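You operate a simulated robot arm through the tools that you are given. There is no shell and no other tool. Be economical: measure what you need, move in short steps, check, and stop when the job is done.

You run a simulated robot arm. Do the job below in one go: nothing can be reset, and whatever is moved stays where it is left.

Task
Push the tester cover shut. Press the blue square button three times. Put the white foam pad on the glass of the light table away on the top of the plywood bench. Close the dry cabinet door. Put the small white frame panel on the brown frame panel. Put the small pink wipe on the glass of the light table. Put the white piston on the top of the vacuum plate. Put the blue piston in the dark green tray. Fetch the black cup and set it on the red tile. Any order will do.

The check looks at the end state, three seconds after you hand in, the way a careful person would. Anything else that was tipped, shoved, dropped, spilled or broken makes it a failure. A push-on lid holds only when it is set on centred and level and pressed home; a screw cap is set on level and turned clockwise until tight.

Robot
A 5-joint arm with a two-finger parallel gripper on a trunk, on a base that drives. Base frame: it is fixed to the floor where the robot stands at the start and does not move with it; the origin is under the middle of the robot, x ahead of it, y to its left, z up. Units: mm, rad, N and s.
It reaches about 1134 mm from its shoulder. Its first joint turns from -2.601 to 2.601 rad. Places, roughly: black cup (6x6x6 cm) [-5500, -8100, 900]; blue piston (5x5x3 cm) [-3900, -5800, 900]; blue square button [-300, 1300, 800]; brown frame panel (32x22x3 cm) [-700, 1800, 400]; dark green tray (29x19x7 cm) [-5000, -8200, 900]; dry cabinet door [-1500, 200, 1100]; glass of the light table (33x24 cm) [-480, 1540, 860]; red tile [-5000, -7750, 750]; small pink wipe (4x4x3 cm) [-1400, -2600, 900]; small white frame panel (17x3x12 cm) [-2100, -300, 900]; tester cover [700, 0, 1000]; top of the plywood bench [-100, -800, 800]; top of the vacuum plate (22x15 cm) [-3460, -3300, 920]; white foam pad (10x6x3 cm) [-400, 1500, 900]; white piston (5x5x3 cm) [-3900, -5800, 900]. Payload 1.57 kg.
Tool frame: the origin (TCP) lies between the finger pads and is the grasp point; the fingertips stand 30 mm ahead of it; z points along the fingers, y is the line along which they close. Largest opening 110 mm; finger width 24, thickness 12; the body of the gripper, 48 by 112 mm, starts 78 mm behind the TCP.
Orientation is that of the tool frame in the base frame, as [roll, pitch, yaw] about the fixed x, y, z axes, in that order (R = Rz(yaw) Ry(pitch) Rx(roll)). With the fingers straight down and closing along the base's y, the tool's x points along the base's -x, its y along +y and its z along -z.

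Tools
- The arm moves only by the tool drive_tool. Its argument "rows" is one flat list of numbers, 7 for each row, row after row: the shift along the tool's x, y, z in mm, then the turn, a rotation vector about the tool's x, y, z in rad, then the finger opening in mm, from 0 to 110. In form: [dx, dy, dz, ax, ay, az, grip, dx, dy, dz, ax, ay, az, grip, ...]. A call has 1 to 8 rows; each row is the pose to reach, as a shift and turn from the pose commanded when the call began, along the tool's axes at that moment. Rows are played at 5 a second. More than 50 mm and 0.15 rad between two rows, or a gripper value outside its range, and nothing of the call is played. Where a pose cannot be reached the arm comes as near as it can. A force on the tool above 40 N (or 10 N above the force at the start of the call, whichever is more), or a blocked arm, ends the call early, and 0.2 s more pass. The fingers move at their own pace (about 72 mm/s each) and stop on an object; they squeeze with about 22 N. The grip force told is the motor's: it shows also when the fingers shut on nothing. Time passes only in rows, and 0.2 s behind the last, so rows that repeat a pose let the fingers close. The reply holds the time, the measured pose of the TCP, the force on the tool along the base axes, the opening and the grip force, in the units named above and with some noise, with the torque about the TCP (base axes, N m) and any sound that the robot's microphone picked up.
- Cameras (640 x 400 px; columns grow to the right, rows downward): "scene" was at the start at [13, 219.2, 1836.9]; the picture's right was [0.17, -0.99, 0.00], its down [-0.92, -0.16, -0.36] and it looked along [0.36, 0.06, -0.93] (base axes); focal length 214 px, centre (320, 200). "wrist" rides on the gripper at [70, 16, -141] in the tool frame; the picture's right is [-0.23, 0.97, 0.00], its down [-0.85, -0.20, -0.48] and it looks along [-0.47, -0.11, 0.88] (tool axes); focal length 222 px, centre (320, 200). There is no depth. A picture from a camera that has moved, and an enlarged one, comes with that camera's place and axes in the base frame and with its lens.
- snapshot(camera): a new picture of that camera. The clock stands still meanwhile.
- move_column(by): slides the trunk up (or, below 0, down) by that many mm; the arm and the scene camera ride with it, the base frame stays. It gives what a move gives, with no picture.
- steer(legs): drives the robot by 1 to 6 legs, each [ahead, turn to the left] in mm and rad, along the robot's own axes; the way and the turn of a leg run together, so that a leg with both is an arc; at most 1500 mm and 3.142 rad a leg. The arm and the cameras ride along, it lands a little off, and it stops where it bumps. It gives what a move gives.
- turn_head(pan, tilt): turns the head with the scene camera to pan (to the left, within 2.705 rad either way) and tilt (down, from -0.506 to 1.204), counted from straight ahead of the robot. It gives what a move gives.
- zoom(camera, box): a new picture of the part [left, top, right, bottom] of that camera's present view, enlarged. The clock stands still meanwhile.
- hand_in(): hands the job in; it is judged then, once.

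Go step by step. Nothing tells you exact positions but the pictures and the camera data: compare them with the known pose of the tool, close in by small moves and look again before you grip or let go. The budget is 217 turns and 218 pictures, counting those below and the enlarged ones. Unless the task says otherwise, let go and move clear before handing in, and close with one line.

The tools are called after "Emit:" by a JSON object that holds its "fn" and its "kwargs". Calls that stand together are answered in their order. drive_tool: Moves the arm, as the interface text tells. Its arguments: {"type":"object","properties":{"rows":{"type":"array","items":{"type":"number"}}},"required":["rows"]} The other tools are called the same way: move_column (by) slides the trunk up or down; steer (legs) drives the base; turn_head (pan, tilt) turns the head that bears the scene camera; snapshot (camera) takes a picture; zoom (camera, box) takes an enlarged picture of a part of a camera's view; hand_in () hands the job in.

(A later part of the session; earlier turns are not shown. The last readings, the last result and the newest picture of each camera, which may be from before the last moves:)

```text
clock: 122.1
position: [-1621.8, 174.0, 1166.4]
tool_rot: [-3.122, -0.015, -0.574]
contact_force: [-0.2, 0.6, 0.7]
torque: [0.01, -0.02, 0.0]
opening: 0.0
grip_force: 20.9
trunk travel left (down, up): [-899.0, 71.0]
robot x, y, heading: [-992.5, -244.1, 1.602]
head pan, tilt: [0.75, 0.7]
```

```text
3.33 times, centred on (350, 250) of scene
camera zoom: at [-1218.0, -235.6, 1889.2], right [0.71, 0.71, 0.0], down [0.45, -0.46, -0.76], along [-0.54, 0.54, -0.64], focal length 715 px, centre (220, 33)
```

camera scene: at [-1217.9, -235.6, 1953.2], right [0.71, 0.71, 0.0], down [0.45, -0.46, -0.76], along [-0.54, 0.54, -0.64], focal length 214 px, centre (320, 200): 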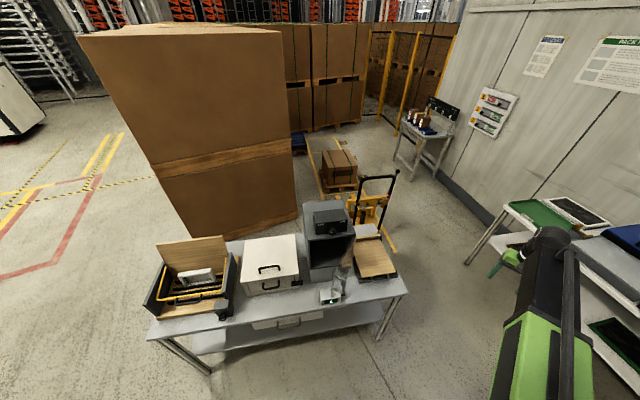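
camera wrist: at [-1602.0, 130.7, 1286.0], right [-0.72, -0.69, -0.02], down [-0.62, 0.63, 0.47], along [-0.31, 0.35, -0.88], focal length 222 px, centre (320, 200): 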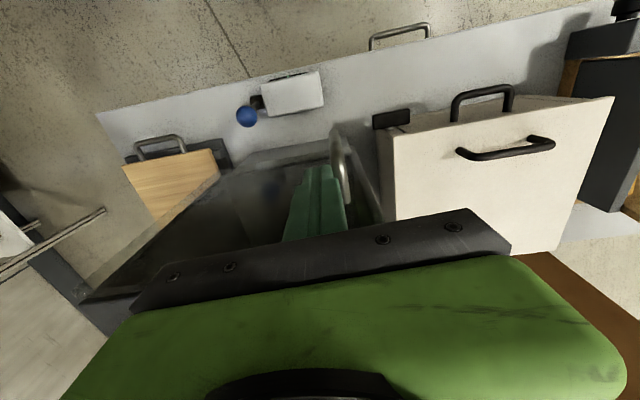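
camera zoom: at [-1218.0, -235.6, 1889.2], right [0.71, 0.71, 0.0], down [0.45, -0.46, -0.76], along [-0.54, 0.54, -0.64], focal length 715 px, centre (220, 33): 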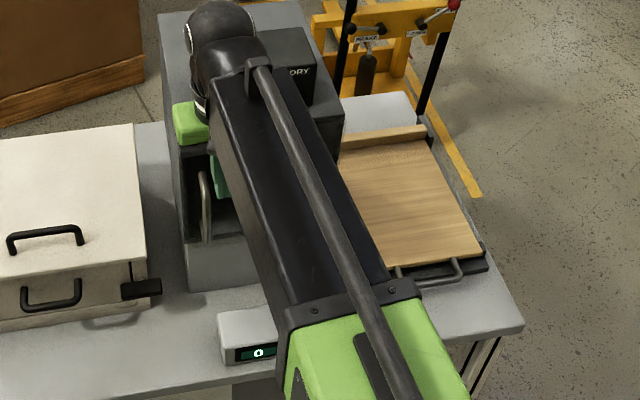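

Emit:
{"fn": "drive_tool", "kwargs": {"rows": [0, 9, 0, -0.02, -0.015, 0, 0, 0, 18, 0, -0.02, -0.015, 0, 0]}}

Emit:
{"fn": "drive_tool", "kwargs": {"rows": [-12, 0, 0, 0, 0, 0, 0, -22, 0, 0, 0, 0, 0, 0, -27, 0, 0, 0, 0, 0, 0, -32, 0, 0, 0, 0, 0, 0, -37, 0, 0, 0, 0, 0, 0, -42, 0, 0, 0, 0, 0, 0]}}

Emit:
{"fn": "zoom", "kwargs": {"camera": "wrist", "box": [60, 80, 420, 320]}}

```text
clock: 122.7
position: [-1632.0, 156.6, 1167.4]
tool_rot: [3.14, -0.002, -0.575]
contact_force: [-0.9, -0.5, -0.5]
torque: [0.0, -0.02, -0.01]
opening: 0.0
grip_force: 21.2
trunk travel left (down, up): [-899.0, 71.0]
robot x, y, heading: [-990.5, -245.7, 1.603]
head pan, tilt: [0.75, 0.7]
```

```text
clock: 124.1
position: [-1665.7, 179.3, 1166.2]
tool_rot: [3.139, -0.001, -0.576]
contact_force: [8.7, -6.7, -2.9]
torque: [0.38, 0.82, -0.16]
opening: 0.0
grip_force: 20.7
trunk travel left (down, up): [-899.0, 71.0]
robot x, y, heading: [-991.0, -248.4, 1.608]
head pan, tilt: [0.75, 0.7]
```

```text
1.67 times, centred on (240, 200) of wrist
camera zoom: at [-1616.1, 126.5, 1309.0], right [-0.72, -0.69, 0.0], down [-0.61, 0.63, 0.48], along [-0.33, 0.34, -0.88], focal length 370 px, centre (453, 200)
```

zoom: 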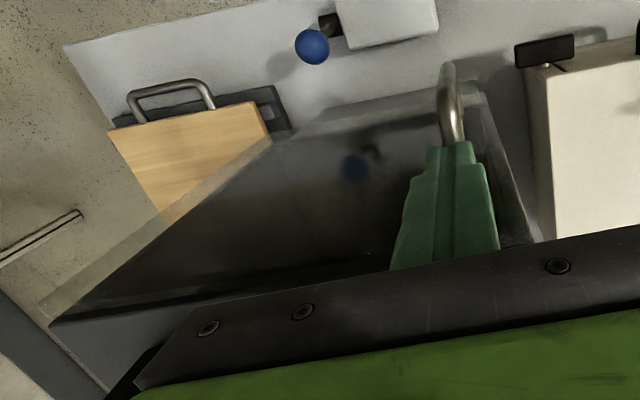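

Emit:
{"fn": "drive_tool", "kwargs": {"rows": [30, 0, 0, 0, 0, 0, 0, 70, -5, 0, 0, 0, 0, 0, 115, -20, 0, 0, 0, 0, 0, 155, -40, 0, 0, 0, 0, 0]}}

Emit:
{"fn": "zoom", "kwargs": {"camera": "wrist", "box": [60, 80, 480, 320]}}

Emit:
{"fn": "zoom", "kwargs": {"camera": "scene", "box": [290, 190, 410, 310]}}

```text
clock: 125.1
position: [-1514.0, 129.6, 1166.9]
tool_rot: [3.14, 0.003, -0.576]
contact_force: [0.2, 0.7, -0.4]
torque: [-0.03, 0.02, 0.03]
opening: 0.0
grip_force: 21.4
trunk travel left (down, up): [-899.0, 71.0]
robot x, y, heading: [-989.0, -250.7, 1.609]
head pan, tilt: [0.75, 0.7]
```

```text
1.52 times, centred on (270, 200) of wrist
camera zoom: at [-1464.8, 77.1, 1308.5], right [-0.72, -0.69, 0.0], down [-0.61, 0.63, 0.48], along [-0.33, 0.34, -0.88], focal length 338 px, centre (396, 200)
```

zoom: 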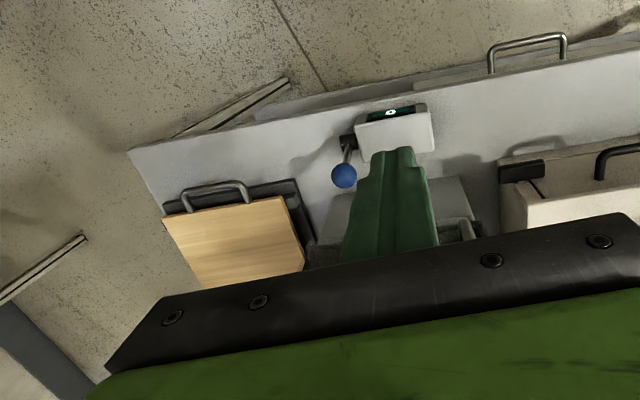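

```text
3.33 times, centred on (350, 250) of scene
camera zoom: at [-1217.3, -235.6, 1889.2], right [0.71, 0.71, 0.0], down [0.45, -0.46, -0.77], along [-0.54, 0.54, -0.64], focal length 715 px, centre (220, 33)
```

zoom: 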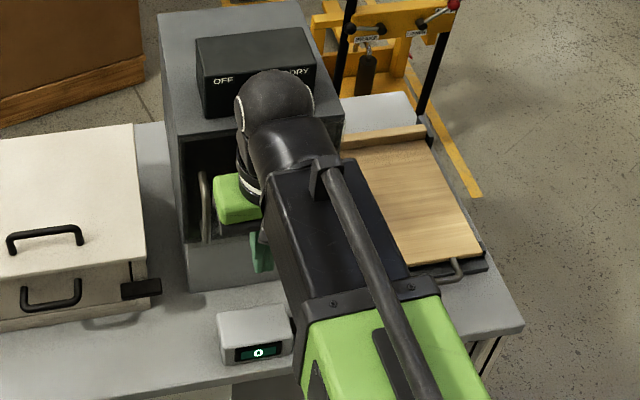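

Emit:
{"fn": "move_column", "kwargs": {"by": 65}}

Emit:
{"fn": "drive_tool", "kwargs": {"rows": [40, -20, 0, 0, 0, 0, 0, 80, -45, 0, 0, 0, 0, 0, 90, -90, 0, 0, 0, 0, 0, 100, -138, 0, 0, 0, 0, 0, 105, -185, 0, 0, 0, 0, 0, 105, -233, 0, 0, 0, 0, 0, 100, -280, 0, 0, 0, 0, 0]}}

Emit:
{"fn": "zoom", "kwargs": {"camera": "scene", "box": [290, 190, 410, 310]}}

```text
clock: 126.2
position: [-1515.3, 131.8, 1231.2]
tool_rot: [3.14, 0.001, -0.575]
contact_force: [-0.2, 0.0, -0.6]
torque: [-0.01, 0.01, 0.01]
opening: 0.0
grip_force: 21.2
trunk travel left (down, up): [-964.0, 6.0]
robot x, y, heading: [-990.9, -246.2, 1.604]
head pan, tilt: [0.75, 0.7]
```

```text
clock: 127.8
position: [-1278.2, 312.2, 1231.0]
tool_rot: [3.14, -0.001, -0.575]
contact_force: [-0.5, -0.5, 0.0]
torque: [0.03, 0.01, 0.02]
opening: 0.1
grip_force: 21.3
trunk travel left (down, up): [-964.0, 6.0]
robot x, y, heading: [-991.4, -244.9, 1.599]
head pan, tilt: [0.75, 0.7]
```

```text
3.33 times, centred on (350, 250) of scene
camera zoom: at [-1217.5, -234.5, 1954.2], right [0.71, 0.71, 0.0], down [0.45, -0.46, -0.76], along [-0.54, 0.54, -0.64], focal length 715 px, centre (220, 33)
```

zoom: 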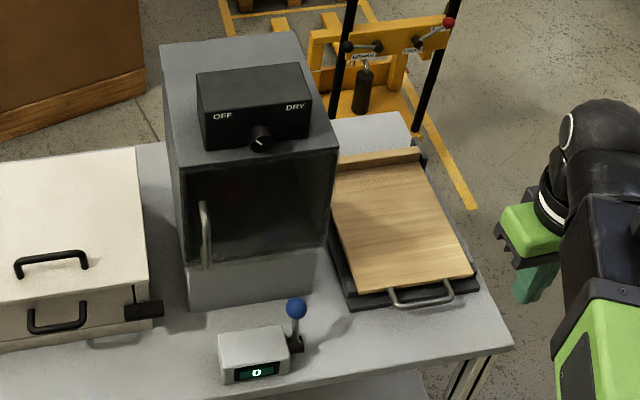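

Door is shut. Next the white frame: reposition in front of its case.

Emit:
{"fn": "steer", "kwargs": {"legs": [[0, -0.837], [-641, 0], [0, 1.81]]}}

Emit:
{"fn": "turn_head", "kwargs": {"pan": 0.0, "tilt": 0.85}}

Emit:
{"fn": "snapshot", "kwargs": {"camera": "scene"}}

Emit:
{"fn": "snapshot", "kwargs": {"camera": "wrist"}}

```text
clock: 137.9
position: [-2079.0, -616.8, 1230.7]
tool_rot: [3.141, 0.0, 0.395]
contact_force: [0.3, -0.4, -0.5]
torque: [0.07, -0.01, 0.0]
opening: 0.0
grip_force: 20.8
trunk travel left (down, up): [-964.0, 6.0]
robot x, y, heading: [-1489.4, -743.5, 2.556]
head pan, tilt: [0.75, 0.7]
```

```text
clock: 139.0
position: [-2078.9, -613.3, 1231.1]
tool_rot: [3.14, 0.001, 0.396]
contact_force: [0.3, 0.8, -0.1]
torque: [0.02, 0.01, -0.01]
opening: 0.0
grip_force: 21.3
trunk travel left (down, up): [-964.0, 6.0]
robot x, y, heading: [-1488.9, -743.6, 2.558]
head pan, tilt: [0.0, 0.85]
```

```text
145 pictures are left
camera scene: at [-1606.4, -863.0, 1942.0], right [0.55, 0.83, 0.0], down [0.63, -0.41, -0.66], along [-0.55, 0.36, -0.75], focal length 214 px, centre (320, 200)
```

scene: 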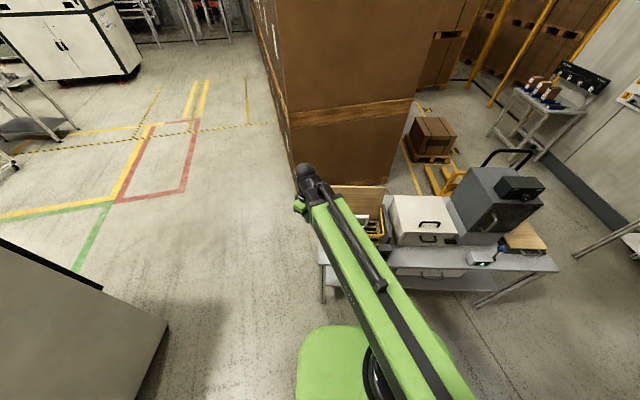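

```text
144 pictures are left
camera wrist: at [-2008.4, -603.8, 1373.5], right [0.16, -0.99, 0.0], down [-0.87, -0.14, 0.48], along [-0.47, -0.08, -0.88], focal length 222 px, centre (320, 200)
```

wrist: 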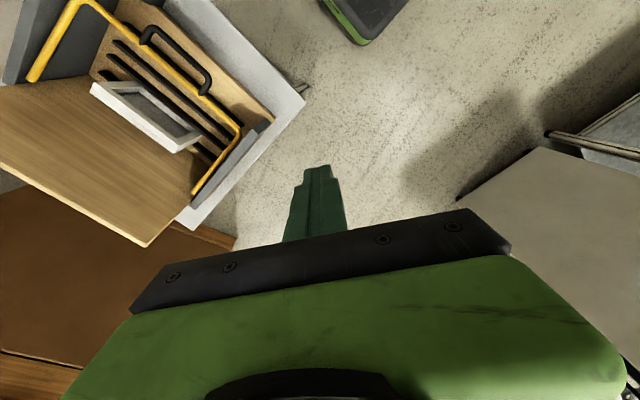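

Emit:
{"fn": "zoom", "kwargs": {"camera": "wrist", "box": [0, 0, 320, 250]}}

Emit:
{"fn": "zoom", "kwargs": {"camera": "scene", "box": [290, 160, 410, 280]}}

```text
1.60 times, centred on (160, 125) of wrist
camera zoom: at [-2008.4, -603.8, 1373.5], right [0.16, -0.99, 0.0], down [-0.87, -0.14, 0.48], along [-0.47, -0.08, -0.88], focal length 355 px, centre (576, 320)
```

zoom: 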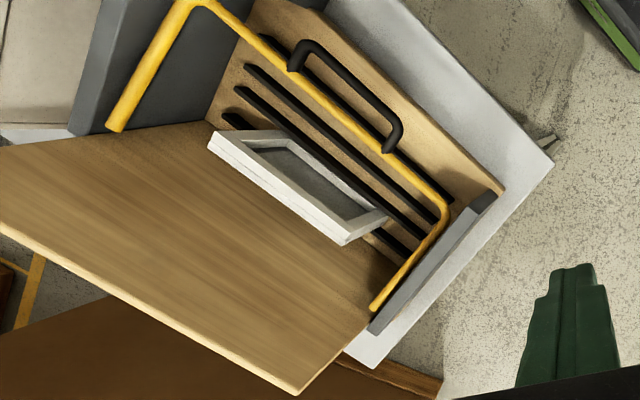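

```text
3.33 times, centred on (350, 220) of scene
camera zoom: at [-1606.4, -863.0, 1942.0], right [0.55, 0.83, 0.0], down [0.63, -0.41, -0.66], along [-0.55, 0.36, -0.75], focal length 715 px, centre (220, 133)
```

zoom: 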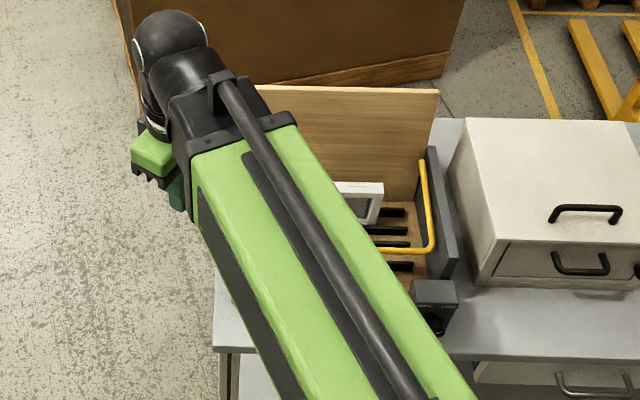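

Emit:
{"fn": "drive_tool", "kwargs": {"rows": [10, -41, 0, 0, 0, -0.076, 40, 20, -83, 0, 0, 0, -0.152, 80, 31, -125, 0, 0, 0, -0.229, 90, 41, -166, 0, 0, 0, -0.305, 90, 51, -208, 0, 0, 0, -0.381, 90, 61, -249, 0, 0, 0, -0.457, 90, 72, -291, 0, 0, 0, -0.534, 90, 82, -332, 0, 0, 0, -0.61, 90]}}

Emit:
{"fn": "snapshot", "kwargs": {"camera": "wrist"}}

```text
clock: 140.8
position: [-2131.5, -274.5, 1231.3]
tool_rot: [3.14, 0.001, 1.008]
contact_force: [-0.3, 0.1, -0.8]
torque: [0.01, -0.01, -0.02]
opening: 89.9
grip_force: 0.1
trunk travel left (down, up): [-964.0, 6.0]
robot x, y, heading: [-1484.9, -739.4, 2.561]
head pan, tilt: [0.0, 0.85]
```

```text
141 pictures are left
camera wrist: at [-2080.4, -225.9, 1372.9], right [0.7, -0.71, 0.0], down [-0.63, -0.61, 0.48], along [-0.34, -0.34, -0.88], focal length 222 px, centre (320, 200)
```

wrist: 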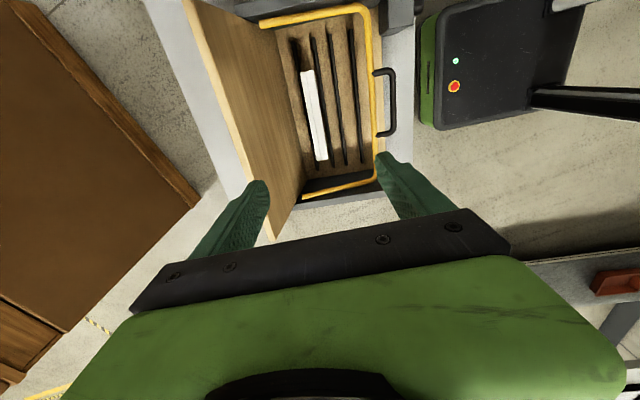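

Emit:
{"fn": "drive_tool", "kwargs": {"rows": [6, -6, 0, 0, 0, 0.08, 62]}}

Emit:
{"fn": "move_column", "kwargs": {"by": -200}}

Emit:
{"fn": "snapshot", "kwargs": {"camera": "wrist"}}

```text
clock: 141.2
position: [-2132.5, -266.3, 1231.1]
tool_rot: [3.141, 0.001, 0.925]
contact_force: [0.0, -0.2, -0.6]
torque: [0.01, 0.02, 0.04]
opening: 62.1
grip_force: 0.2
trunk travel left (down, up): [-964.0, 6.0]
robot x, y, heading: [-1485.8, -741.7, 2.56]
head pan, tilt: [0.0, 0.85]
```

```text
clock: 143.4
position: [-2132.9, -268.6, 1031.4]
tool_rot: [3.138, 0.001, 0.924]
contact_force: [-0.1, 0.1, 0.5]
torque: [-0.03, 0.01, 0.03]
opening: 61.9
grip_force: 0.0
trunk travel left (down, up): [-764.0, 206.0]
robot x, y, heading: [-1486.9, -742.9, 2.557]
head pan, tilt: [0.0, 0.85]
```

```text
140 pictures are left
camera wrist: at [-2077.8, -223.0, 1173.4], right [0.64, -0.77, 0.0], down [-0.67, -0.56, 0.48], along [-0.37, -0.31, -0.88], focal length 222 px, centre (320, 200)
```

wrist: 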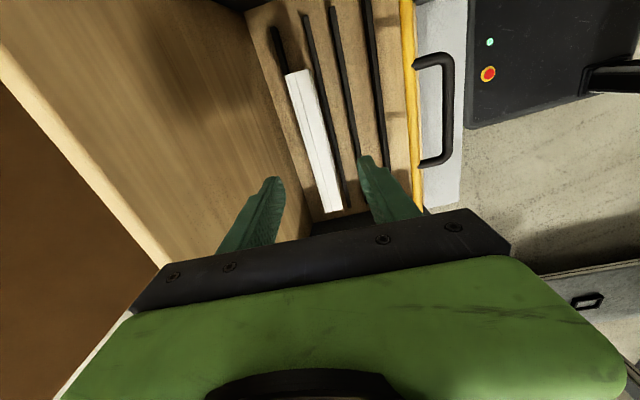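

Emit:
{"fn": "drive_tool", "kwargs": {"rows": [0, -3, 0, 0, 0, 0, 62]}}

Emit:
{"fn": "move_column", "kwargs": {"by": -75}}

Emit:
{"fn": "snapshot", "kwargs": {"camera": "wrist"}}

```text
clock: 143.8
position: [-2135.3, -266.1, 1030.8]
tool_rot: [3.14, 0.003, 0.927]
contact_force: [-0.1, 0.3, 0.1]
torque: [-0.03, 0.03, 0.0]
opening: 62.0
grip_force: 0.2
trunk travel left (down, up): [-764.0, 206.0]
robot x, y, heading: [-1487.5, -742.9, 2.562]
head pan, tilt: [0.0, 0.85]
```

```text
clock: 144.9
position: [-2136.1, -266.1, 956.0]
tool_rot: [-3.141, 0.001, 0.925]
contact_force: [-0.1, -0.5, 0.0]
torque: [0.03, 0.0, -0.05]
opening: 61.8
grip_force: 0.0
trunk travel left (down, up): [-689.0, 281.0]
robot x, y, heading: [-1487.3, -738.7, 2.56]
head pan, tilt: [0.0, 0.85]
```

```text
139 pictures are left
camera wrist: at [-2080.4, -221.1, 1098.4], right [0.64, -0.77, 0.0], down [-0.67, -0.56, 0.48], along [-0.37, -0.31, -0.88], focal length 222 px, centre (320, 200)
```

wrist: 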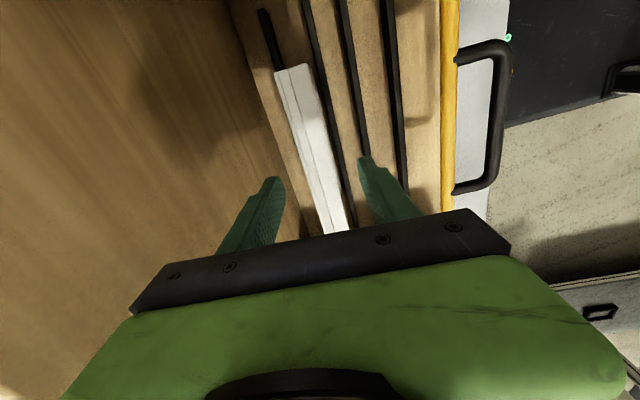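

Emit:
{"fn": "move_column", "kwargs": {"by": -22}}

Emit:
{"fn": "drive_tool", "kwargs": {"rows": [0, 0, 0, 0, 0, 0, 45, 0, 0, 0, 0, 0, 0, 25, 0, 0, 0, 0, 0, 0, 15]}}

Emit:
{"fn": "snapshot", "kwargs": {"camera": "wrist"}}

```text
clock: 145.6
position: [-2136.1, -265.9, 933.6]
tool_rot: [3.139, 0.001, 0.925]
contact_force: [0.0, 0.5, -0.1]
torque: [-0.01, 0.02, -0.05]
opening: 62.0
grip_force: 0.0
trunk travel left (down, up): [-667.0, 303.0]
robot x, y, heading: [-1491.3, -739.5, 2.559]
head pan, tilt: [0.0, 0.85]
```

```text
clock: 146.4
position: [-2135.0, -266.3, 933.8]
tool_rot: [3.14, 0.0, 0.924]
contact_force: [-0.4, 0.4, 0.8]
torque: [0.06, 0.03, 0.12]
opening: 23.8
grip_force: 21.4
trunk travel left (down, up): [-667.0, 303.0]
robot x, y, heading: [-1486.1, -740.9, 2.56]
head pan, tilt: [0.0, 0.85]
```

```text
138 pictures are left
camera wrist: at [-2080.5, -221.1, 1076.3], right [0.64, -0.77, 0.0], down [-0.67, -0.56, 0.48], along [-0.37, -0.31, -0.88], focal length 222 px, centre (320, 200)
```

wrist: 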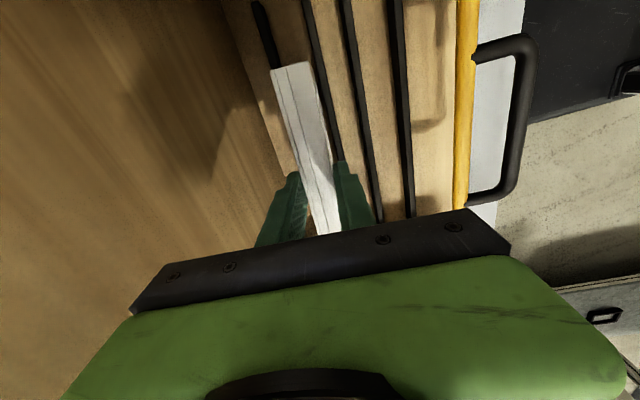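

Emit:
{"fn": "move_column", "kwargs": {"by": 60}}

Emit:
{"fn": "snapshot", "kwargs": {"camera": "wrist"}}

Emit:
{"fn": "move_column", "kwargs": {"by": 240}}

Emit:
{"fn": "snapshot", "kwargs": {"camera": "wrist"}}

Emit:
{"fn": "zoom", "kwargs": {"camera": "scene", "box": [240, 130, 440, 260]}}

```text
clock: 147.4
position: [-2136.4, -265.2, 993.5]
tool_rot: [3.138, 0.003, 0.925]
contact_force: [0.3, -0.4, -3.2]
torque: [0.02, 0.0, 0.0]
opening: 23.7
grip_force: 21.8
trunk travel left (down, up): [-727.0, 243.0]
robot x, y, heading: [-1485.2, -740.8, 2.561]
head pan, tilt: [0.0, 0.85]
```

```text
137 pictures are left
camera wrist: at [-2080.7, -221.0, 1136.1], right [0.64, -0.77, 0.0], down [-0.67, -0.56, 0.48], along [-0.37, -0.31, -0.88], focal length 222 px, centre (320, 200)
```

wrist: 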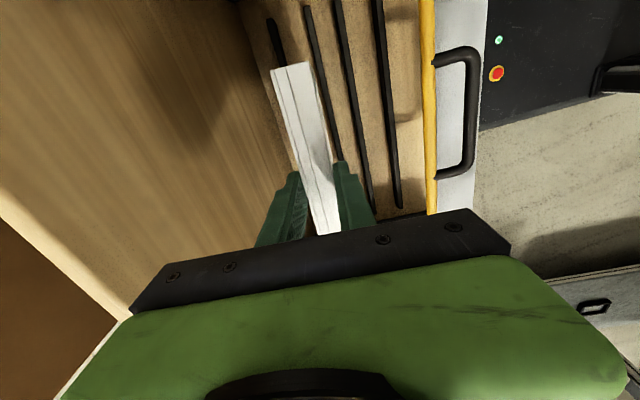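

```text
clock: 149.9
position: [-2136.0, -265.2, 1234.1]
tool_rot: [3.141, 0.001, 0.924]
contact_force: [0.0, 0.3, -1.7]
torque: [0.01, 0.01, -0.01]
opening: 23.4
grip_force: 22.2
trunk travel left (down, up): [-967.0, 3.0]
robot x, y, heading: [-1487.7, -739.6, 2.557]
head pan, tilt: [0.0, 0.85]
```

```text
136 pictures are left
camera wrist: at [-2080.7, -220.9, 1376.1], right [0.64, -0.77, 0.0], down [-0.67, -0.56, 0.48], along [-0.37, -0.31, -0.88], focal length 222 px, centre (320, 200)
```

wrist: 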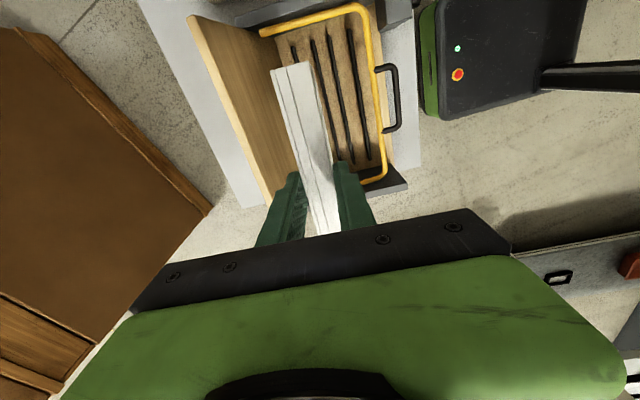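

```text
3.08 times, centred on (340, 195) of scene
camera zoom: at [-1607.3, -863.3, 1944.8], right [0.55, 0.83, 0.0], down [0.63, -0.41, -0.66], along [-0.55, 0.36, -0.75], focal length 660 px, centre (258, 215)
```

zoom: 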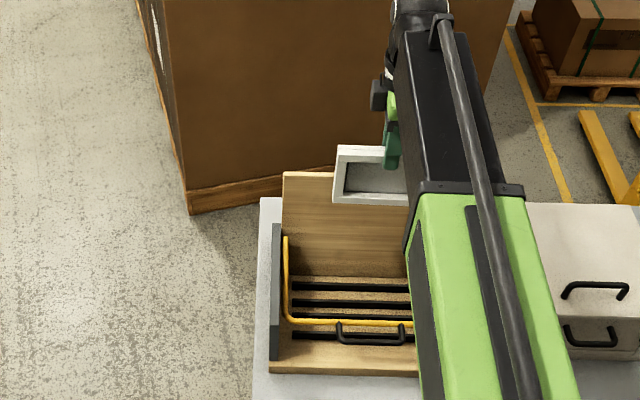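

Frame is held. Driving to the light table to place it on the brown panel on the lower shelf.

Emit:
{"fn": "steer", "kwargs": {"legs": [[0, -1.551], [1450, 0]]}}

```text
clock: 160.9
position: [-229.2, 1125.6, 1233.6]
tool_rot: [3.14, 0.003, -0.636]
contact_force: [0.8, -0.4, -4.0]
torque: [-0.03, -0.03, -0.02]
opening: 23.5
grip_force: 21.7
trunk travel left (down, up): [-967.0, 3.0]
robot x, y, heading: [-695.7, 473.2, 1.009]
head pan, tilt: [0.0, 0.85]
```

Emit:
{"fn": "steer", "kwargs": {"legs": [[0, 1.255], [746, 0], [0, -1.257]]}}

Emit:
{"fn": "turn_head", "kwargs": {"pan": 0.0, "tilt": 0.85}}

Emit:
{"fn": "snapshot", "kwargs": {"camera": "scene"}}

Emit:
{"fn": "snapshot", "kwargs": {"camera": "wrist"}}

```text
clock: 171.2
position: [-702.6, 1699.0, 1234.8]
tool_rot: [3.141, 0.0, -0.647]
contact_force: [-0.4, 0.3, -2.4]
torque: [0.02, -0.05, -0.01]
opening: 23.8
grip_force: 21.8
trunk travel left (down, up): [-967.0, 3.0]
robot x, y, heading: [-1161.9, 1042.7, 0.992]
head pan, tilt: [0.0, 0.85]
```

```text
clock: 171.8
position: [-699.2, 1697.9, 1233.0]
tool_rot: [3.14, 0.002, -0.646]
contact_force: [0.4, -0.2, -3.0]
torque: [0.01, 0.01, -0.02]
opening: 23.5
grip_force: 22.0
trunk travel left (down, up): [-967.0, 3.0]
robot x, y, heading: [-1161.0, 1041.6, 0.999]
head pan, tilt: [0.0, 0.85]
```

```text
134 pictures are left
camera scene: at [-1285.7, 1164.4, 1945.0], right [0.84, -0.54, 0.0], down [-0.41, -0.63, -0.66], along [0.36, 0.55, -0.75], focal length 214 px, centre (320, 200)
```

scene: 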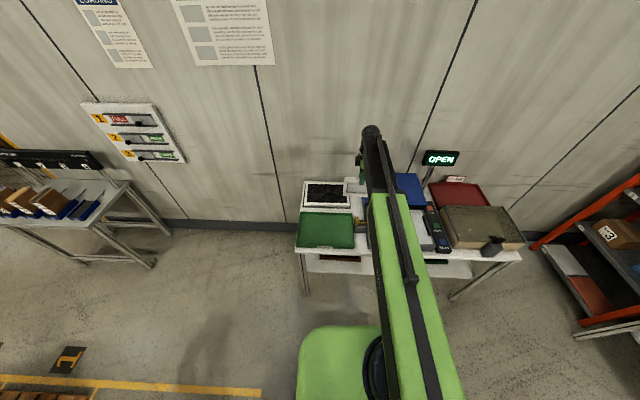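

```text
133 pictures are left
camera wrist: at [-653.5, 1641.7, 1375.8], right [-0.77, -0.64, 0.0], down [-0.56, 0.68, 0.48], along [-0.31, 0.37, -0.88], focal length 222 px, centre (320, 200)
```

wrist: 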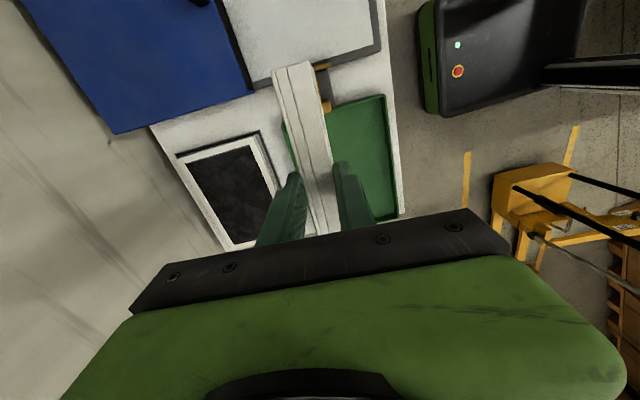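

Emit:
{"fn": "steer", "kwargs": {"legs": [[-200, 0]]}}

Emit:
{"fn": "drive_tool", "kwargs": {"rows": [1, 40, 0, 0, 0, 0, 10, 3, 80, 0, 0, 0, 0, 10, 4, 120, 0, 0, 0, 0, 10, 6, 160, 0, 0, 0, 0, 10, 7, 200, 0, 0, 0, 0, 10]}}

Emit:
{"fn": "move_column", "kwargs": {"by": -500}}

Emit:
{"fn": "turn_head", "kwargs": {"pan": 0.0, "tilt": 0.6}}

Emit:
{"fn": "snapshot", "kwargs": {"camera": "scene"}}

```text
clock: 173.4
position: [-810.4, 1527.0, 1235.1]
tool_rot: [3.14, 0.001, -0.647]
contact_force: [-0.1, 0.2, -2.1]
torque: [-0.04, -0.05, 0.04]
opening: 23.3
grip_force: 22.3
trunk travel left (down, up): [-967.0, 3.0]
robot x, y, heading: [-1274.7, 873.0, 1.0]
head pan, tilt: [0.0, 0.85]
```

```text
clock: 174.6
position: [-926.6, 1364.3, 1234.2]
tool_rot: [-3.14, 0.001, -0.65]
contact_force: [-0.6, 0.3, -3.3]
torque: [0.0, 0.0, 0.0]
opening: 23.8
grip_force: 22.1
trunk travel left (down, up): [-967.0, 3.0]
robot x, y, heading: [-1275.7, 872.9, 0.993]
head pan, tilt: [0.0, 0.85]
```

```text
refused: -500 is not a number from -400 to 400
```

```text
clock: 175.4
position: [-925.3, 1366.2, 1235.2]
tool_rot: [3.138, 0.001, -0.648]
contact_force: [-0.1, -0.1, -1.5]
torque: [0.0, 0.01, 0.0]
opening: 23.5
grip_force: 22.0
trunk travel left (down, up): [-967.0, 3.0]
robot x, y, heading: [-1271.4, 871.7, 1.001]
head pan, tilt: [0.0, 0.6]
```

```text
132 pictures are left
camera scene: at [-1390.7, 1003.7, 1965.7], right [0.84, -0.54, 0.0], down [-0.31, -0.48, -0.82], along [0.45, 0.69, -0.57], focal length 214 px, centre (320, 200)
```

scene: 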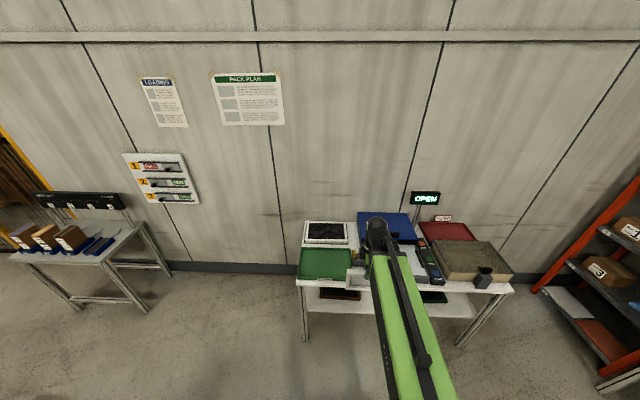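

Emit:
{"fn": "move_column", "kwargs": {"by": -400}}

Emit:
{"fn": "snapshot", "kwargs": {"camera": "scene"}}

Emit:
{"fn": "move_column", "kwargs": {"by": -200}}

Emit:
{"fn": "snapshot", "kwargs": {"camera": "scene"}}

```text
clock: 179.2
position: [-926.2, 1366.4, 834.3]
tool_rot: [3.14, 0.0, -0.648]
contact_force: [0.6, 0.4, -3.0]
torque: [0.0, -0.02, -0.03]
opening: 23.7
grip_force: 22.0
trunk travel left (down, up): [-567.0, 403.0]
robot x, y, heading: [-1274.0, 872.2, 1.0]
head pan, tilt: [0.0, 0.6]
```

```text
131 pictures are left
camera scene: at [-1390.6, 1003.8, 1565.8], right [0.84, -0.54, 0.0], down [-0.31, -0.47, -0.83], along [0.45, 0.69, -0.56], focal length 214 px, centre (320, 200)
```

scene: 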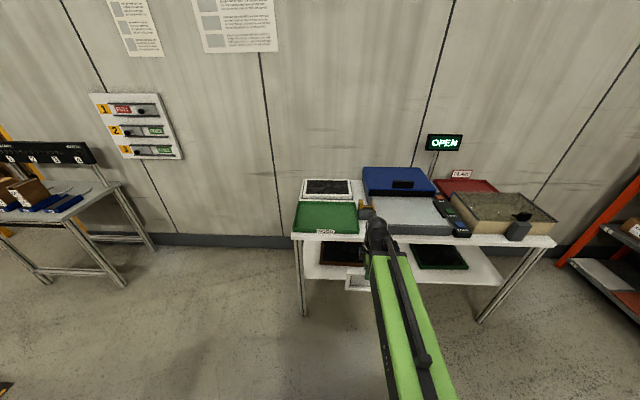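

```text
clock: 181.4
position: [-925.2, 1366.3, 634.2]
tool_rot: [3.139, 0.002, -0.649]
contact_force: [0.4, 0.1, -2.2]
torque: [0.03, 0.0, 0.03]
opening: 23.9
grip_force: 21.9
trunk travel left (down, up): [-367.0, 603.0]
robot x, y, heading: [-1275.5, 871.6, 0.994]
head pan, tilt: [0.0, 0.6]
```

```text
130 pictures are left
camera scene: at [-1390.6, 1003.8, 1365.8], right [0.84, -0.54, 0.0], down [-0.31, -0.47, -0.83], along [0.45, 0.69, -0.56], focal length 214 px, centre (320, 200)
```

scene: 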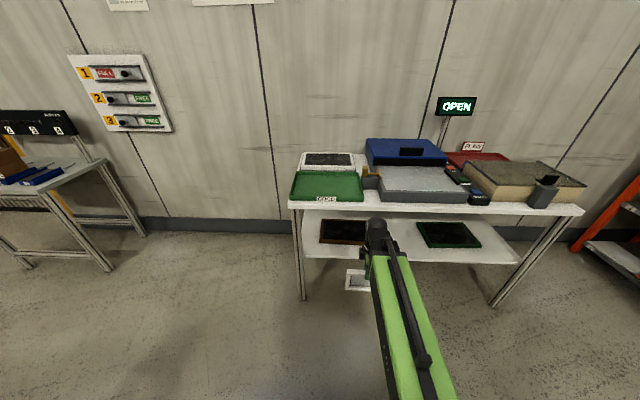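

Emit:
{"fn": "zoom", "kwargs": {"camera": "scene", "box": [280, 180, 520, 310]}}

Emit:
{"fn": "drive_tool", "kwargs": {"rows": [0, 0, 0, 0.15, 0, 0, 10, 0, 0, 0, 0.3, 0, 0, 10]}}

```text
2.67 times, centred on (400, 245) of scene
camera zoom: at [-1390.6, 1003.8, 1365.8], right [0.84, -0.54, 0.0], down [-0.31, -0.47, -0.83], along [0.45, 0.69, -0.56], focal length 572 px, centre (107, 80)
```

zoom: 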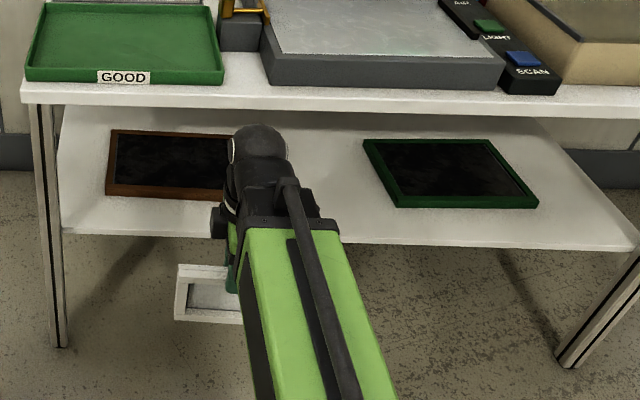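

```text
clock: 182.0
position: [-902.5, 1399.6, 646.0]
tool_rot: [-2.844, 0.0, -0.648]
contact_force: [0.7, 1.0, -3.4]
torque: [0.0, 0.03, 0.03]
opening: 23.5
grip_force: 22.6
out of reach, approached as far as the arm can: row 1, 2
trunk travel left (down, up): [-367.0, 603.0]
robot x, y, heading: [-1273.1, 873.3, 0.998]
head pan, tilt: [0.0, 0.6]
```

Tilt works (pivot about 270 mm above the TCP). I'll back off, tilt the frame nearly flat in free space, then drive in under the table.

Emit:
{"fn": "steer", "kwargs": {"legs": [[-170, 0]]}}

Emit:
{"fn": "drive_tool", "kwargs": {"rows": [0, 0, 0, -0.148, 0, 0, 10, 0, 0, 0, -0.297, 0, 0, 10]}}

Emit:
{"fn": "drive_tool", "kwargs": {"rows": [0, 0, 0, 0, 0, -0.077, 10]}}

```text
clock: 182.8
position: [-912.7, 1388.1, 643.2]
tool_rot: [-2.844, 0.0, -0.646]
contact_force: [-0.2, 0.9, -3.5]
torque: [-0.04, 0.03, 0.02]
opening: 23.5
grip_force: 22.2
trunk travel left (down, up): [-367.0, 603.0]
robot x, y, heading: [-1278.3, 858.9, 1.003]
head pan, tilt: [0.0, 0.6]
stopped in leg 1: the robot was blocked; the commanded pose is now the measured one
```

```text
clock: 183.4
position: [-912.3, 1388.3, 634.2]
tool_rot: [3.141, 0.002, -0.645]
contact_force: [-0.3, -0.5, -1.9]
torque: [0.02, -0.02, 0.02]
opening: 23.6
grip_force: 22.1
out of reach, approached as far as the arm can: row 1, 2
trunk travel left (down, up): [-367.0, 603.0]
robot x, y, heading: [-1280.8, 861.4, 1.003]
head pan, tilt: [0.0, 0.6]
```

```text
clock: 183.8
position: [-911.7, 1388.1, 634.3]
tool_rot: [-3.14, 0.0, -0.569]
contact_force: [-0.7, -0.2, -2.4]
torque: [0.04, 0.01, 0.0]
opening: 23.7
grip_force: 21.9
trunk travel left (down, up): [-367.0, 603.0]
robot x, y, heading: [-1278.5, 861.9, 1.004]
head pan, tilt: [0.0, 0.6]
```

Emit:
{"fn": "move_column", "kwargs": {"by": -174}}

Emit:
{"fn": "drive_tool", "kwargs": {"rows": [-25, 0, 0, 0, 0, 0, 10]}}

Emit:
{"fn": "drive_tool", "kwargs": {"rows": [0, -40, -3, 0.15, 0, 0, 10, 0, -80, -12, 0.3, 0, 0, 10, 0, -117, -27, 0.45, 0, 0, 10]}}

Emit:
{"fn": "snapshot", "kwargs": {"camera": "scene"}}

Emit:
{"fn": "snapshot", "kwargs": {"camera": "wrist"}}

```text
clock: 185.8
position: [-912.4, 1388.2, 461.2]
tool_rot: [-3.14, 0.002, -0.567]
contact_force: [-0.1, 0.4, -3.5]
torque: [0.02, -0.02, -0.02]
opening: 23.7
grip_force: 21.9
trunk travel left (down, up): [-193.0, 777.0]
robot x, y, heading: [-1284.8, 860.5, 1.004]
head pan, tilt: [0.0, 0.6]
```

```text
clock: 186.2
position: [-933.1, 1401.4, 459.7]
tool_rot: [-3.14, 0.002, -0.57]
contact_force: [-0.3, 0.0, -2.4]
torque: [-0.02, 0.03, 0.01]
opening: 23.5
grip_force: 22.2
trunk travel left (down, up): [-193.0, 777.0]
robot x, y, heading: [-1282.4, 862.7, 1.004]
head pan, tilt: [0.0, 0.6]
```

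```text
clock: 187.0
position: [-870.1, 1499.8, 483.4]
tool_rot: [-2.69, 0.002, -0.568]
contact_force: [-0.6, -0.3, -2.6]
torque: [-0.05, 0.03, 0.03]
opening: 23.7
grip_force: 21.9
out of reach, approached as far as the arm can: row 3
trunk travel left (down, up): [-193.0, 777.0]
robot x, y, heading: [-1283.3, 860.2, 1.0]
head pan, tilt: [0.0, 0.6]
```

```text
128 pictures are left
camera scene: at [-1400.0, 990.8, 1191.8], right [0.84, -0.54, 0.0], down [-0.3, -0.48, -0.82], along [0.44, 0.7, -0.57], focal length 214 px, centre (320, 200)
```

scene: 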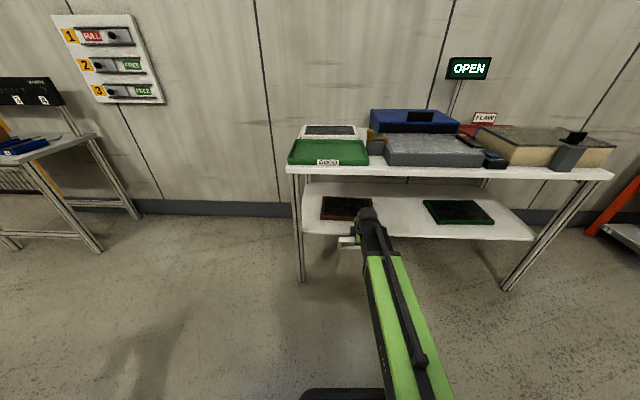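

```text
127 pictures are left
camera wrist: at [-852.6, 1396.4, 604.7], right [-0.66, -0.62, -0.43], down [-0.74, 0.43, 0.52], along [-0.13, 0.66, -0.74], focal length 222 px, centre (320, 200)
```

wrist: 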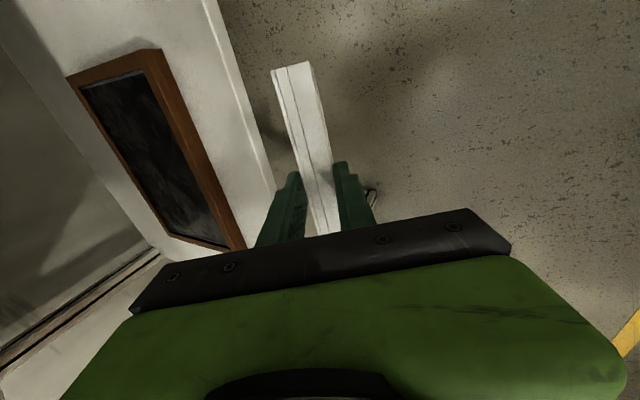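

Emit:
{"fn": "move_column", "kwargs": {"by": 40}}

Emit:
{"fn": "drive_tool", "kwargs": {"rows": [0, -36, -3, 0.15, 0, 0, 10, 0, -71, -11, 0.3, 0, 0, 10, 0, -104, -24, 0.45, 0, 0, 10, 0, -135, -42, 0.6, 0, 0, 10, 0, -164, -64, 0.75, 0, 0, 10]}}

Emit:
{"fn": "zoom", "kwargs": {"camera": "scene", "box": [280, 150, 520, 310]}}

Emit:
{"fn": "snapshot", "kwargs": {"camera": "wrist"}}

```text
clock: 187.8
position: [-870.2, 1499.0, 523.6]
tool_rot: [-2.691, 0.003, -0.568]
contact_force: [-0.5, -0.5, -2.5]
torque: [-0.1, 0.05, -0.02]
opening: 23.8
grip_force: 22.1
trunk travel left (down, up): [-233.0, 737.0]
robot x, y, heading: [-1281.9, 858.3, 1.005]
head pan, tilt: [0.0, 0.6]
```

```text
clock: 189.0
position: [-805.9, 1600.5, 653.8]
tool_rot: [-1.937, 0.003, -0.569]
contact_force: [-0.4, 0.1, -2.7]
torque: [-0.12, 0.07, -0.02]
opening: 23.9
grip_force: 21.2
trunk travel left (down, up): [-233.0, 737.0]
robot x, y, heading: [-1281.9, 859.4, 1.001]
head pan, tilt: [0.0, 0.6]
```

```text
2.50 times, centred on (400, 230) of scene
camera zoom: at [-1399.9, 990.8, 1231.8], right [0.84, -0.54, 0.0], down [-0.3, -0.48, -0.82], along [0.44, 0.7, -0.57], focal length 536 px, centre (120, 125)
```

zoom: 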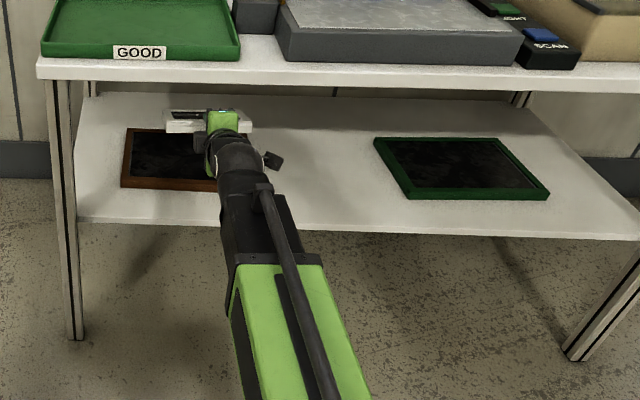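

```text
125 pictures are left
camera wrist: at [-821.4, 1445.4, 688.8], right [-0.38, -0.17, -0.91], down [-0.92, 0.14, 0.36], along [0.07, 0.97, -0.21], focal length 222 px, centre (320, 200)
```

wrist: 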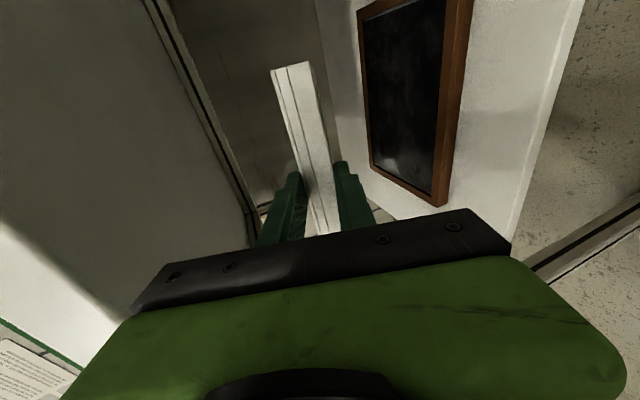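

Emit:
{"fn": "move_column", "kwargs": {"by": -90}}

Emit:
{"fn": "drive_tool", "kwargs": {"rows": [0, -14, 37, 0, 0, 0, 10, 0, -29, 75, 0, 0, 0, 10, 0, -43, 112, 0, 0, 0, 10, 0, -57, 149, 0, 0, 0, 10]}}

Emit:
{"fn": "zoom", "kwargs": {"camera": "scene", "box": [280, 150, 520, 310]}}

Emit:
{"fn": "snapshot", "kwargs": {"camera": "wrist"}}

```text
clock: 190.3
position: [-806.3, 1600.8, 561.7]
tool_rot: [-1.941, 0.004, -0.568]
contact_force: [0.0, -0.5, -2.3]
torque: [-0.17, 0.09, 0.0]
opening: 24.0
grip_force: 22.3
trunk travel left (down, up): [-143.0, 827.0]
robot x, y, heading: [-1284.0, 858.3, 1.003]
head pan, tilt: [0.0, 0.6]
```

```text
clock: 191.3
position: [-720.7, 1736.8, 561.3]
tool_rot: [-1.945, 0.0, -0.568]
contact_force: [-0.6, 0.1, -3.1]
torque: [-0.14, 0.06, -0.01]
opening: 23.7
grip_force: 21.6
trunk travel left (down, up): [-143.0, 827.0]
robot x, y, heading: [-1278.1, 858.4, 1.003]
head pan, tilt: [0.0, 0.6]
```

```text
2.50 times, centred on (400, 230) of scene
camera zoom: at [-1400.0, 990.7, 1141.8], right [0.84, -0.54, 0.0], down [-0.3, -0.48, -0.82], along [0.44, 0.7, -0.57], focal length 536 px, centre (120, 125)
```

zoom: 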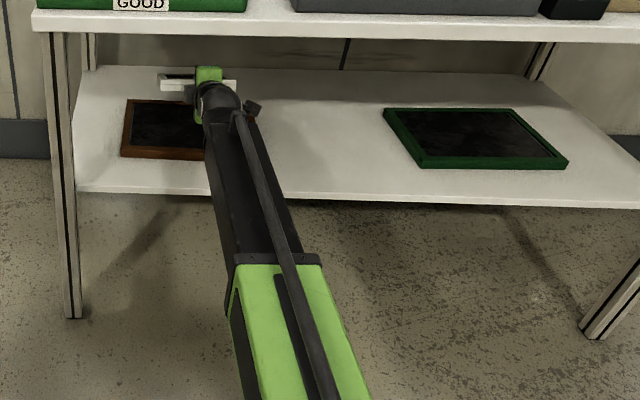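

```text
123 pictures are left
camera wrist: at [-736.1, 1580.7, 598.5], right [-0.38, -0.17, -0.91], down [-0.92, 0.15, 0.36], along [0.07, 0.97, -0.22], focal length 222 px, centre (320, 200)
```

wrist: 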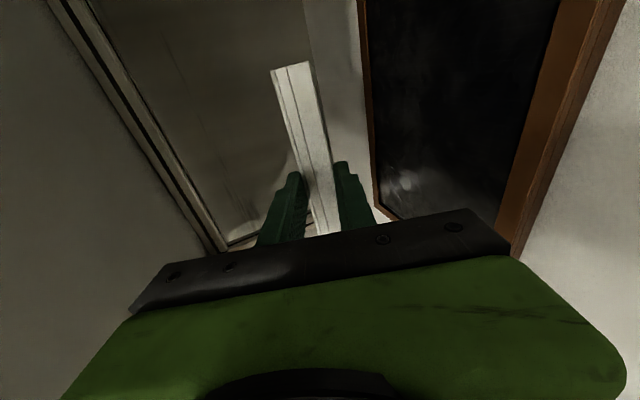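

Emit:
{"fn": "move_column", "kwargs": {"by": -65}}

Emit:
{"fn": "zoom", "kwargs": {"camera": "scene", "box": [300, 150, 460, 260]}}

Emit:
{"fn": "snapshot", "kwargs": {"camera": "wrist"}}

```text
clock: 192.3
position: [-721.8, 1735.5, 496.7]
tool_rot: [-1.942, 0.002, -0.568]
contact_force: [0.7, -0.6, -3.2]
torque: [-0.16, 0.07, 0.03]
opening: 23.5
grip_force: 21.9
trunk travel left (down, up): [-78.0, 892.0]
robot x, y, heading: [-1278.4, 859.5, 1.003]
head pan, tilt: [0.0, 0.6]
```

```text
3.64 times, centred on (380, 205) of scene
camera zoom: at [-1399.9, 990.9, 1076.8], right [0.84, -0.54, 0.0], down [-0.3, -0.48, -0.82], along [0.44, 0.7, -0.57], focal length 780 px, centre (102, 182)
```

zoom: 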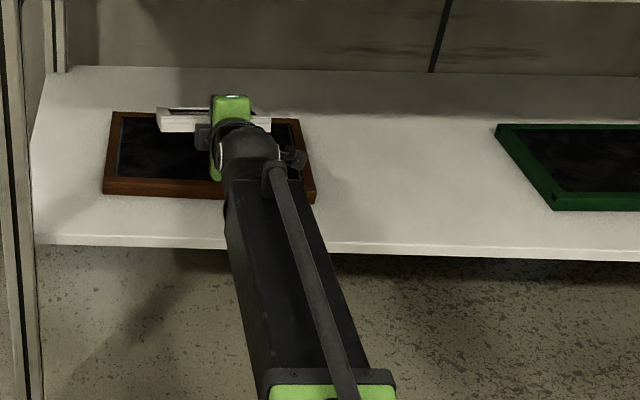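

```text
121 pictures are left
camera wrist: at [-736.4, 1580.1, 533.4], right [-0.38, -0.17, -0.91], down [-0.92, 0.15, 0.36], along [0.07, 0.97, -0.22], focal length 222 px, centre (320, 200)
```

wrist: 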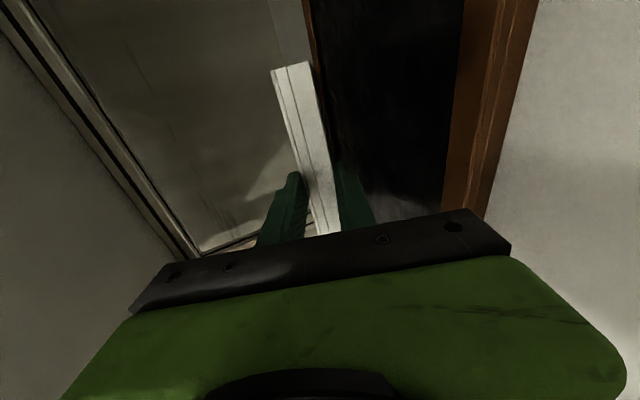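

Emit:
{"fn": "move_column", "kwargs": {"by": -10}}

Emit:
{"fn": "move_column", "kwargs": {"by": -8}}

Emit:
{"fn": "move_column", "kwargs": {"by": -6}}

Emit:
{"fn": "zoom", "kwargs": {"camera": "scene", "box": [300, 150, 460, 260]}}

```text
clock: 192.9
position: [-720.9, 1736.4, 486.7]
tool_rot: [-1.941, 0.002, -0.569]
contact_force: [-0.4, -0.3, -2.6]
torque: [-0.15, 0.11, -0.03]
opening: 23.7
grip_force: 22.0
trunk travel left (down, up): [-68.0, 902.0]
robot x, y, heading: [-1281.2, 857.1, 1.002]
head pan, tilt: [0.0, 0.6]
```

```text
clock: 193.5
position: [-721.2, 1735.9, 478.7]
tool_rot: [-1.942, 0.003, -0.568]
contact_force: [-1.2, 0.2, -3.0]
torque: [-0.13, 0.09, 0.02]
opening: 23.7
grip_force: 22.3
trunk travel left (down, up): [-60.0, 910.0]
robot x, y, heading: [-1280.1, 860.5, 1.003]
head pan, tilt: [0.0, 0.6]
```

```text
clock: 194.0
position: [-720.8, 1735.4, 472.3]
tool_rot: [-1.941, 0.003, -0.57]
contact_force: [-1.0, -1.9, 4.5]
torque: [0.45, -0.36, 0.03]
opening: 23.9
grip_force: 21.9
trunk travel left (down, up): [-54.0, 916.0]
robot x, y, heading: [-1281.5, 862.0, 0.999]
head pan, tilt: [0.0, 0.6]
```

```text
3.64 times, centred on (380, 205) of scene
camera zoom: at [-1400.4, 990.2, 1052.9], right [0.84, -0.54, 0.0], down [-0.3, -0.48, -0.83], along [0.44, 0.7, -0.56], focal length 780 px, centre (102, 182)
```

zoom: 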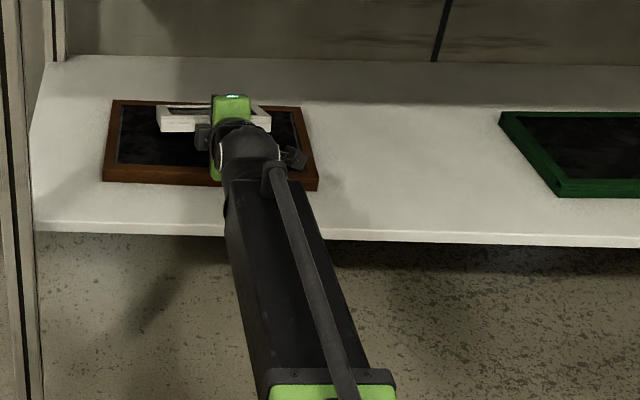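

Contact felt on the panel. Opening a little and withdrawing horizontally so it settles flat.

Emit:
{"fn": "drive_tool", "kwargs": {"rows": [0, 0, 0, 0, 0, 0, 35, 0, 0, 0, 0, 0, 0, 50, 0, 0, 0, 0, 0, 0, 50]}}

Emit:
{"fn": "snapshot", "kwargs": {"camera": "wrist"}}

Emit:
{"fn": "zoom", "kwargs": {"camera": "scene", "box": [300, 150, 460, 260]}}

```text
clock: 194.8
position: [-720.4, 1735.9, 473.0]
tool_rot: [-1.943, 0.001, -0.571]
contact_force: [0.6, -0.1, -1.1]
torque: [-0.02, 0.03, -0.02]
opening: 51.2
grip_force: 0.7
trunk travel left (down, up): [-54.0, 916.0]
robot x, y, heading: [-1283.1, 858.3, 1.003]
head pan, tilt: [0.0, 0.6]
```

```text
119 pictures are left
camera wrist: at [-736.4, 1580.1, 509.5], right [-0.38, -0.17, -0.91], down [-0.92, 0.15, 0.36], along [0.07, 0.97, -0.22], focal length 222 px, centre (320, 200)
```

wrist: 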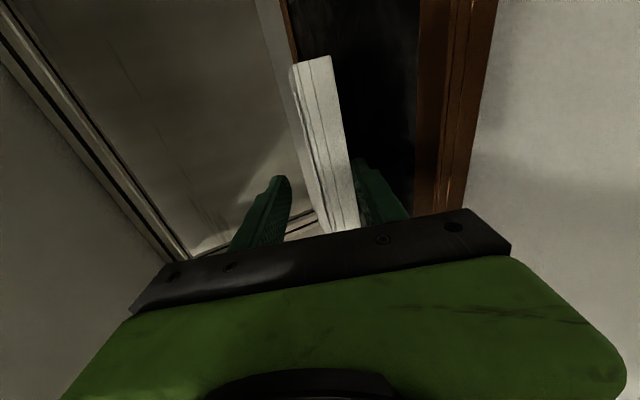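

```text
3.64 times, centred on (380, 205) of scene
camera zoom: at [-1400.0, 990.7, 1052.8], right [0.84, -0.54, 0.0], down [-0.3, -0.48, -0.83], along [0.44, 0.7, -0.56], focal length 780 px, centre (102, 182)
```

zoom: 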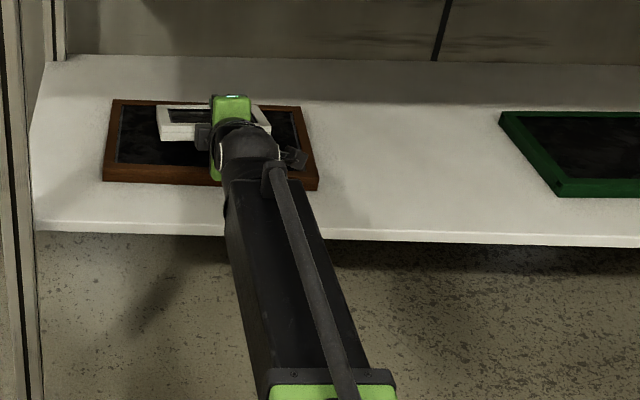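

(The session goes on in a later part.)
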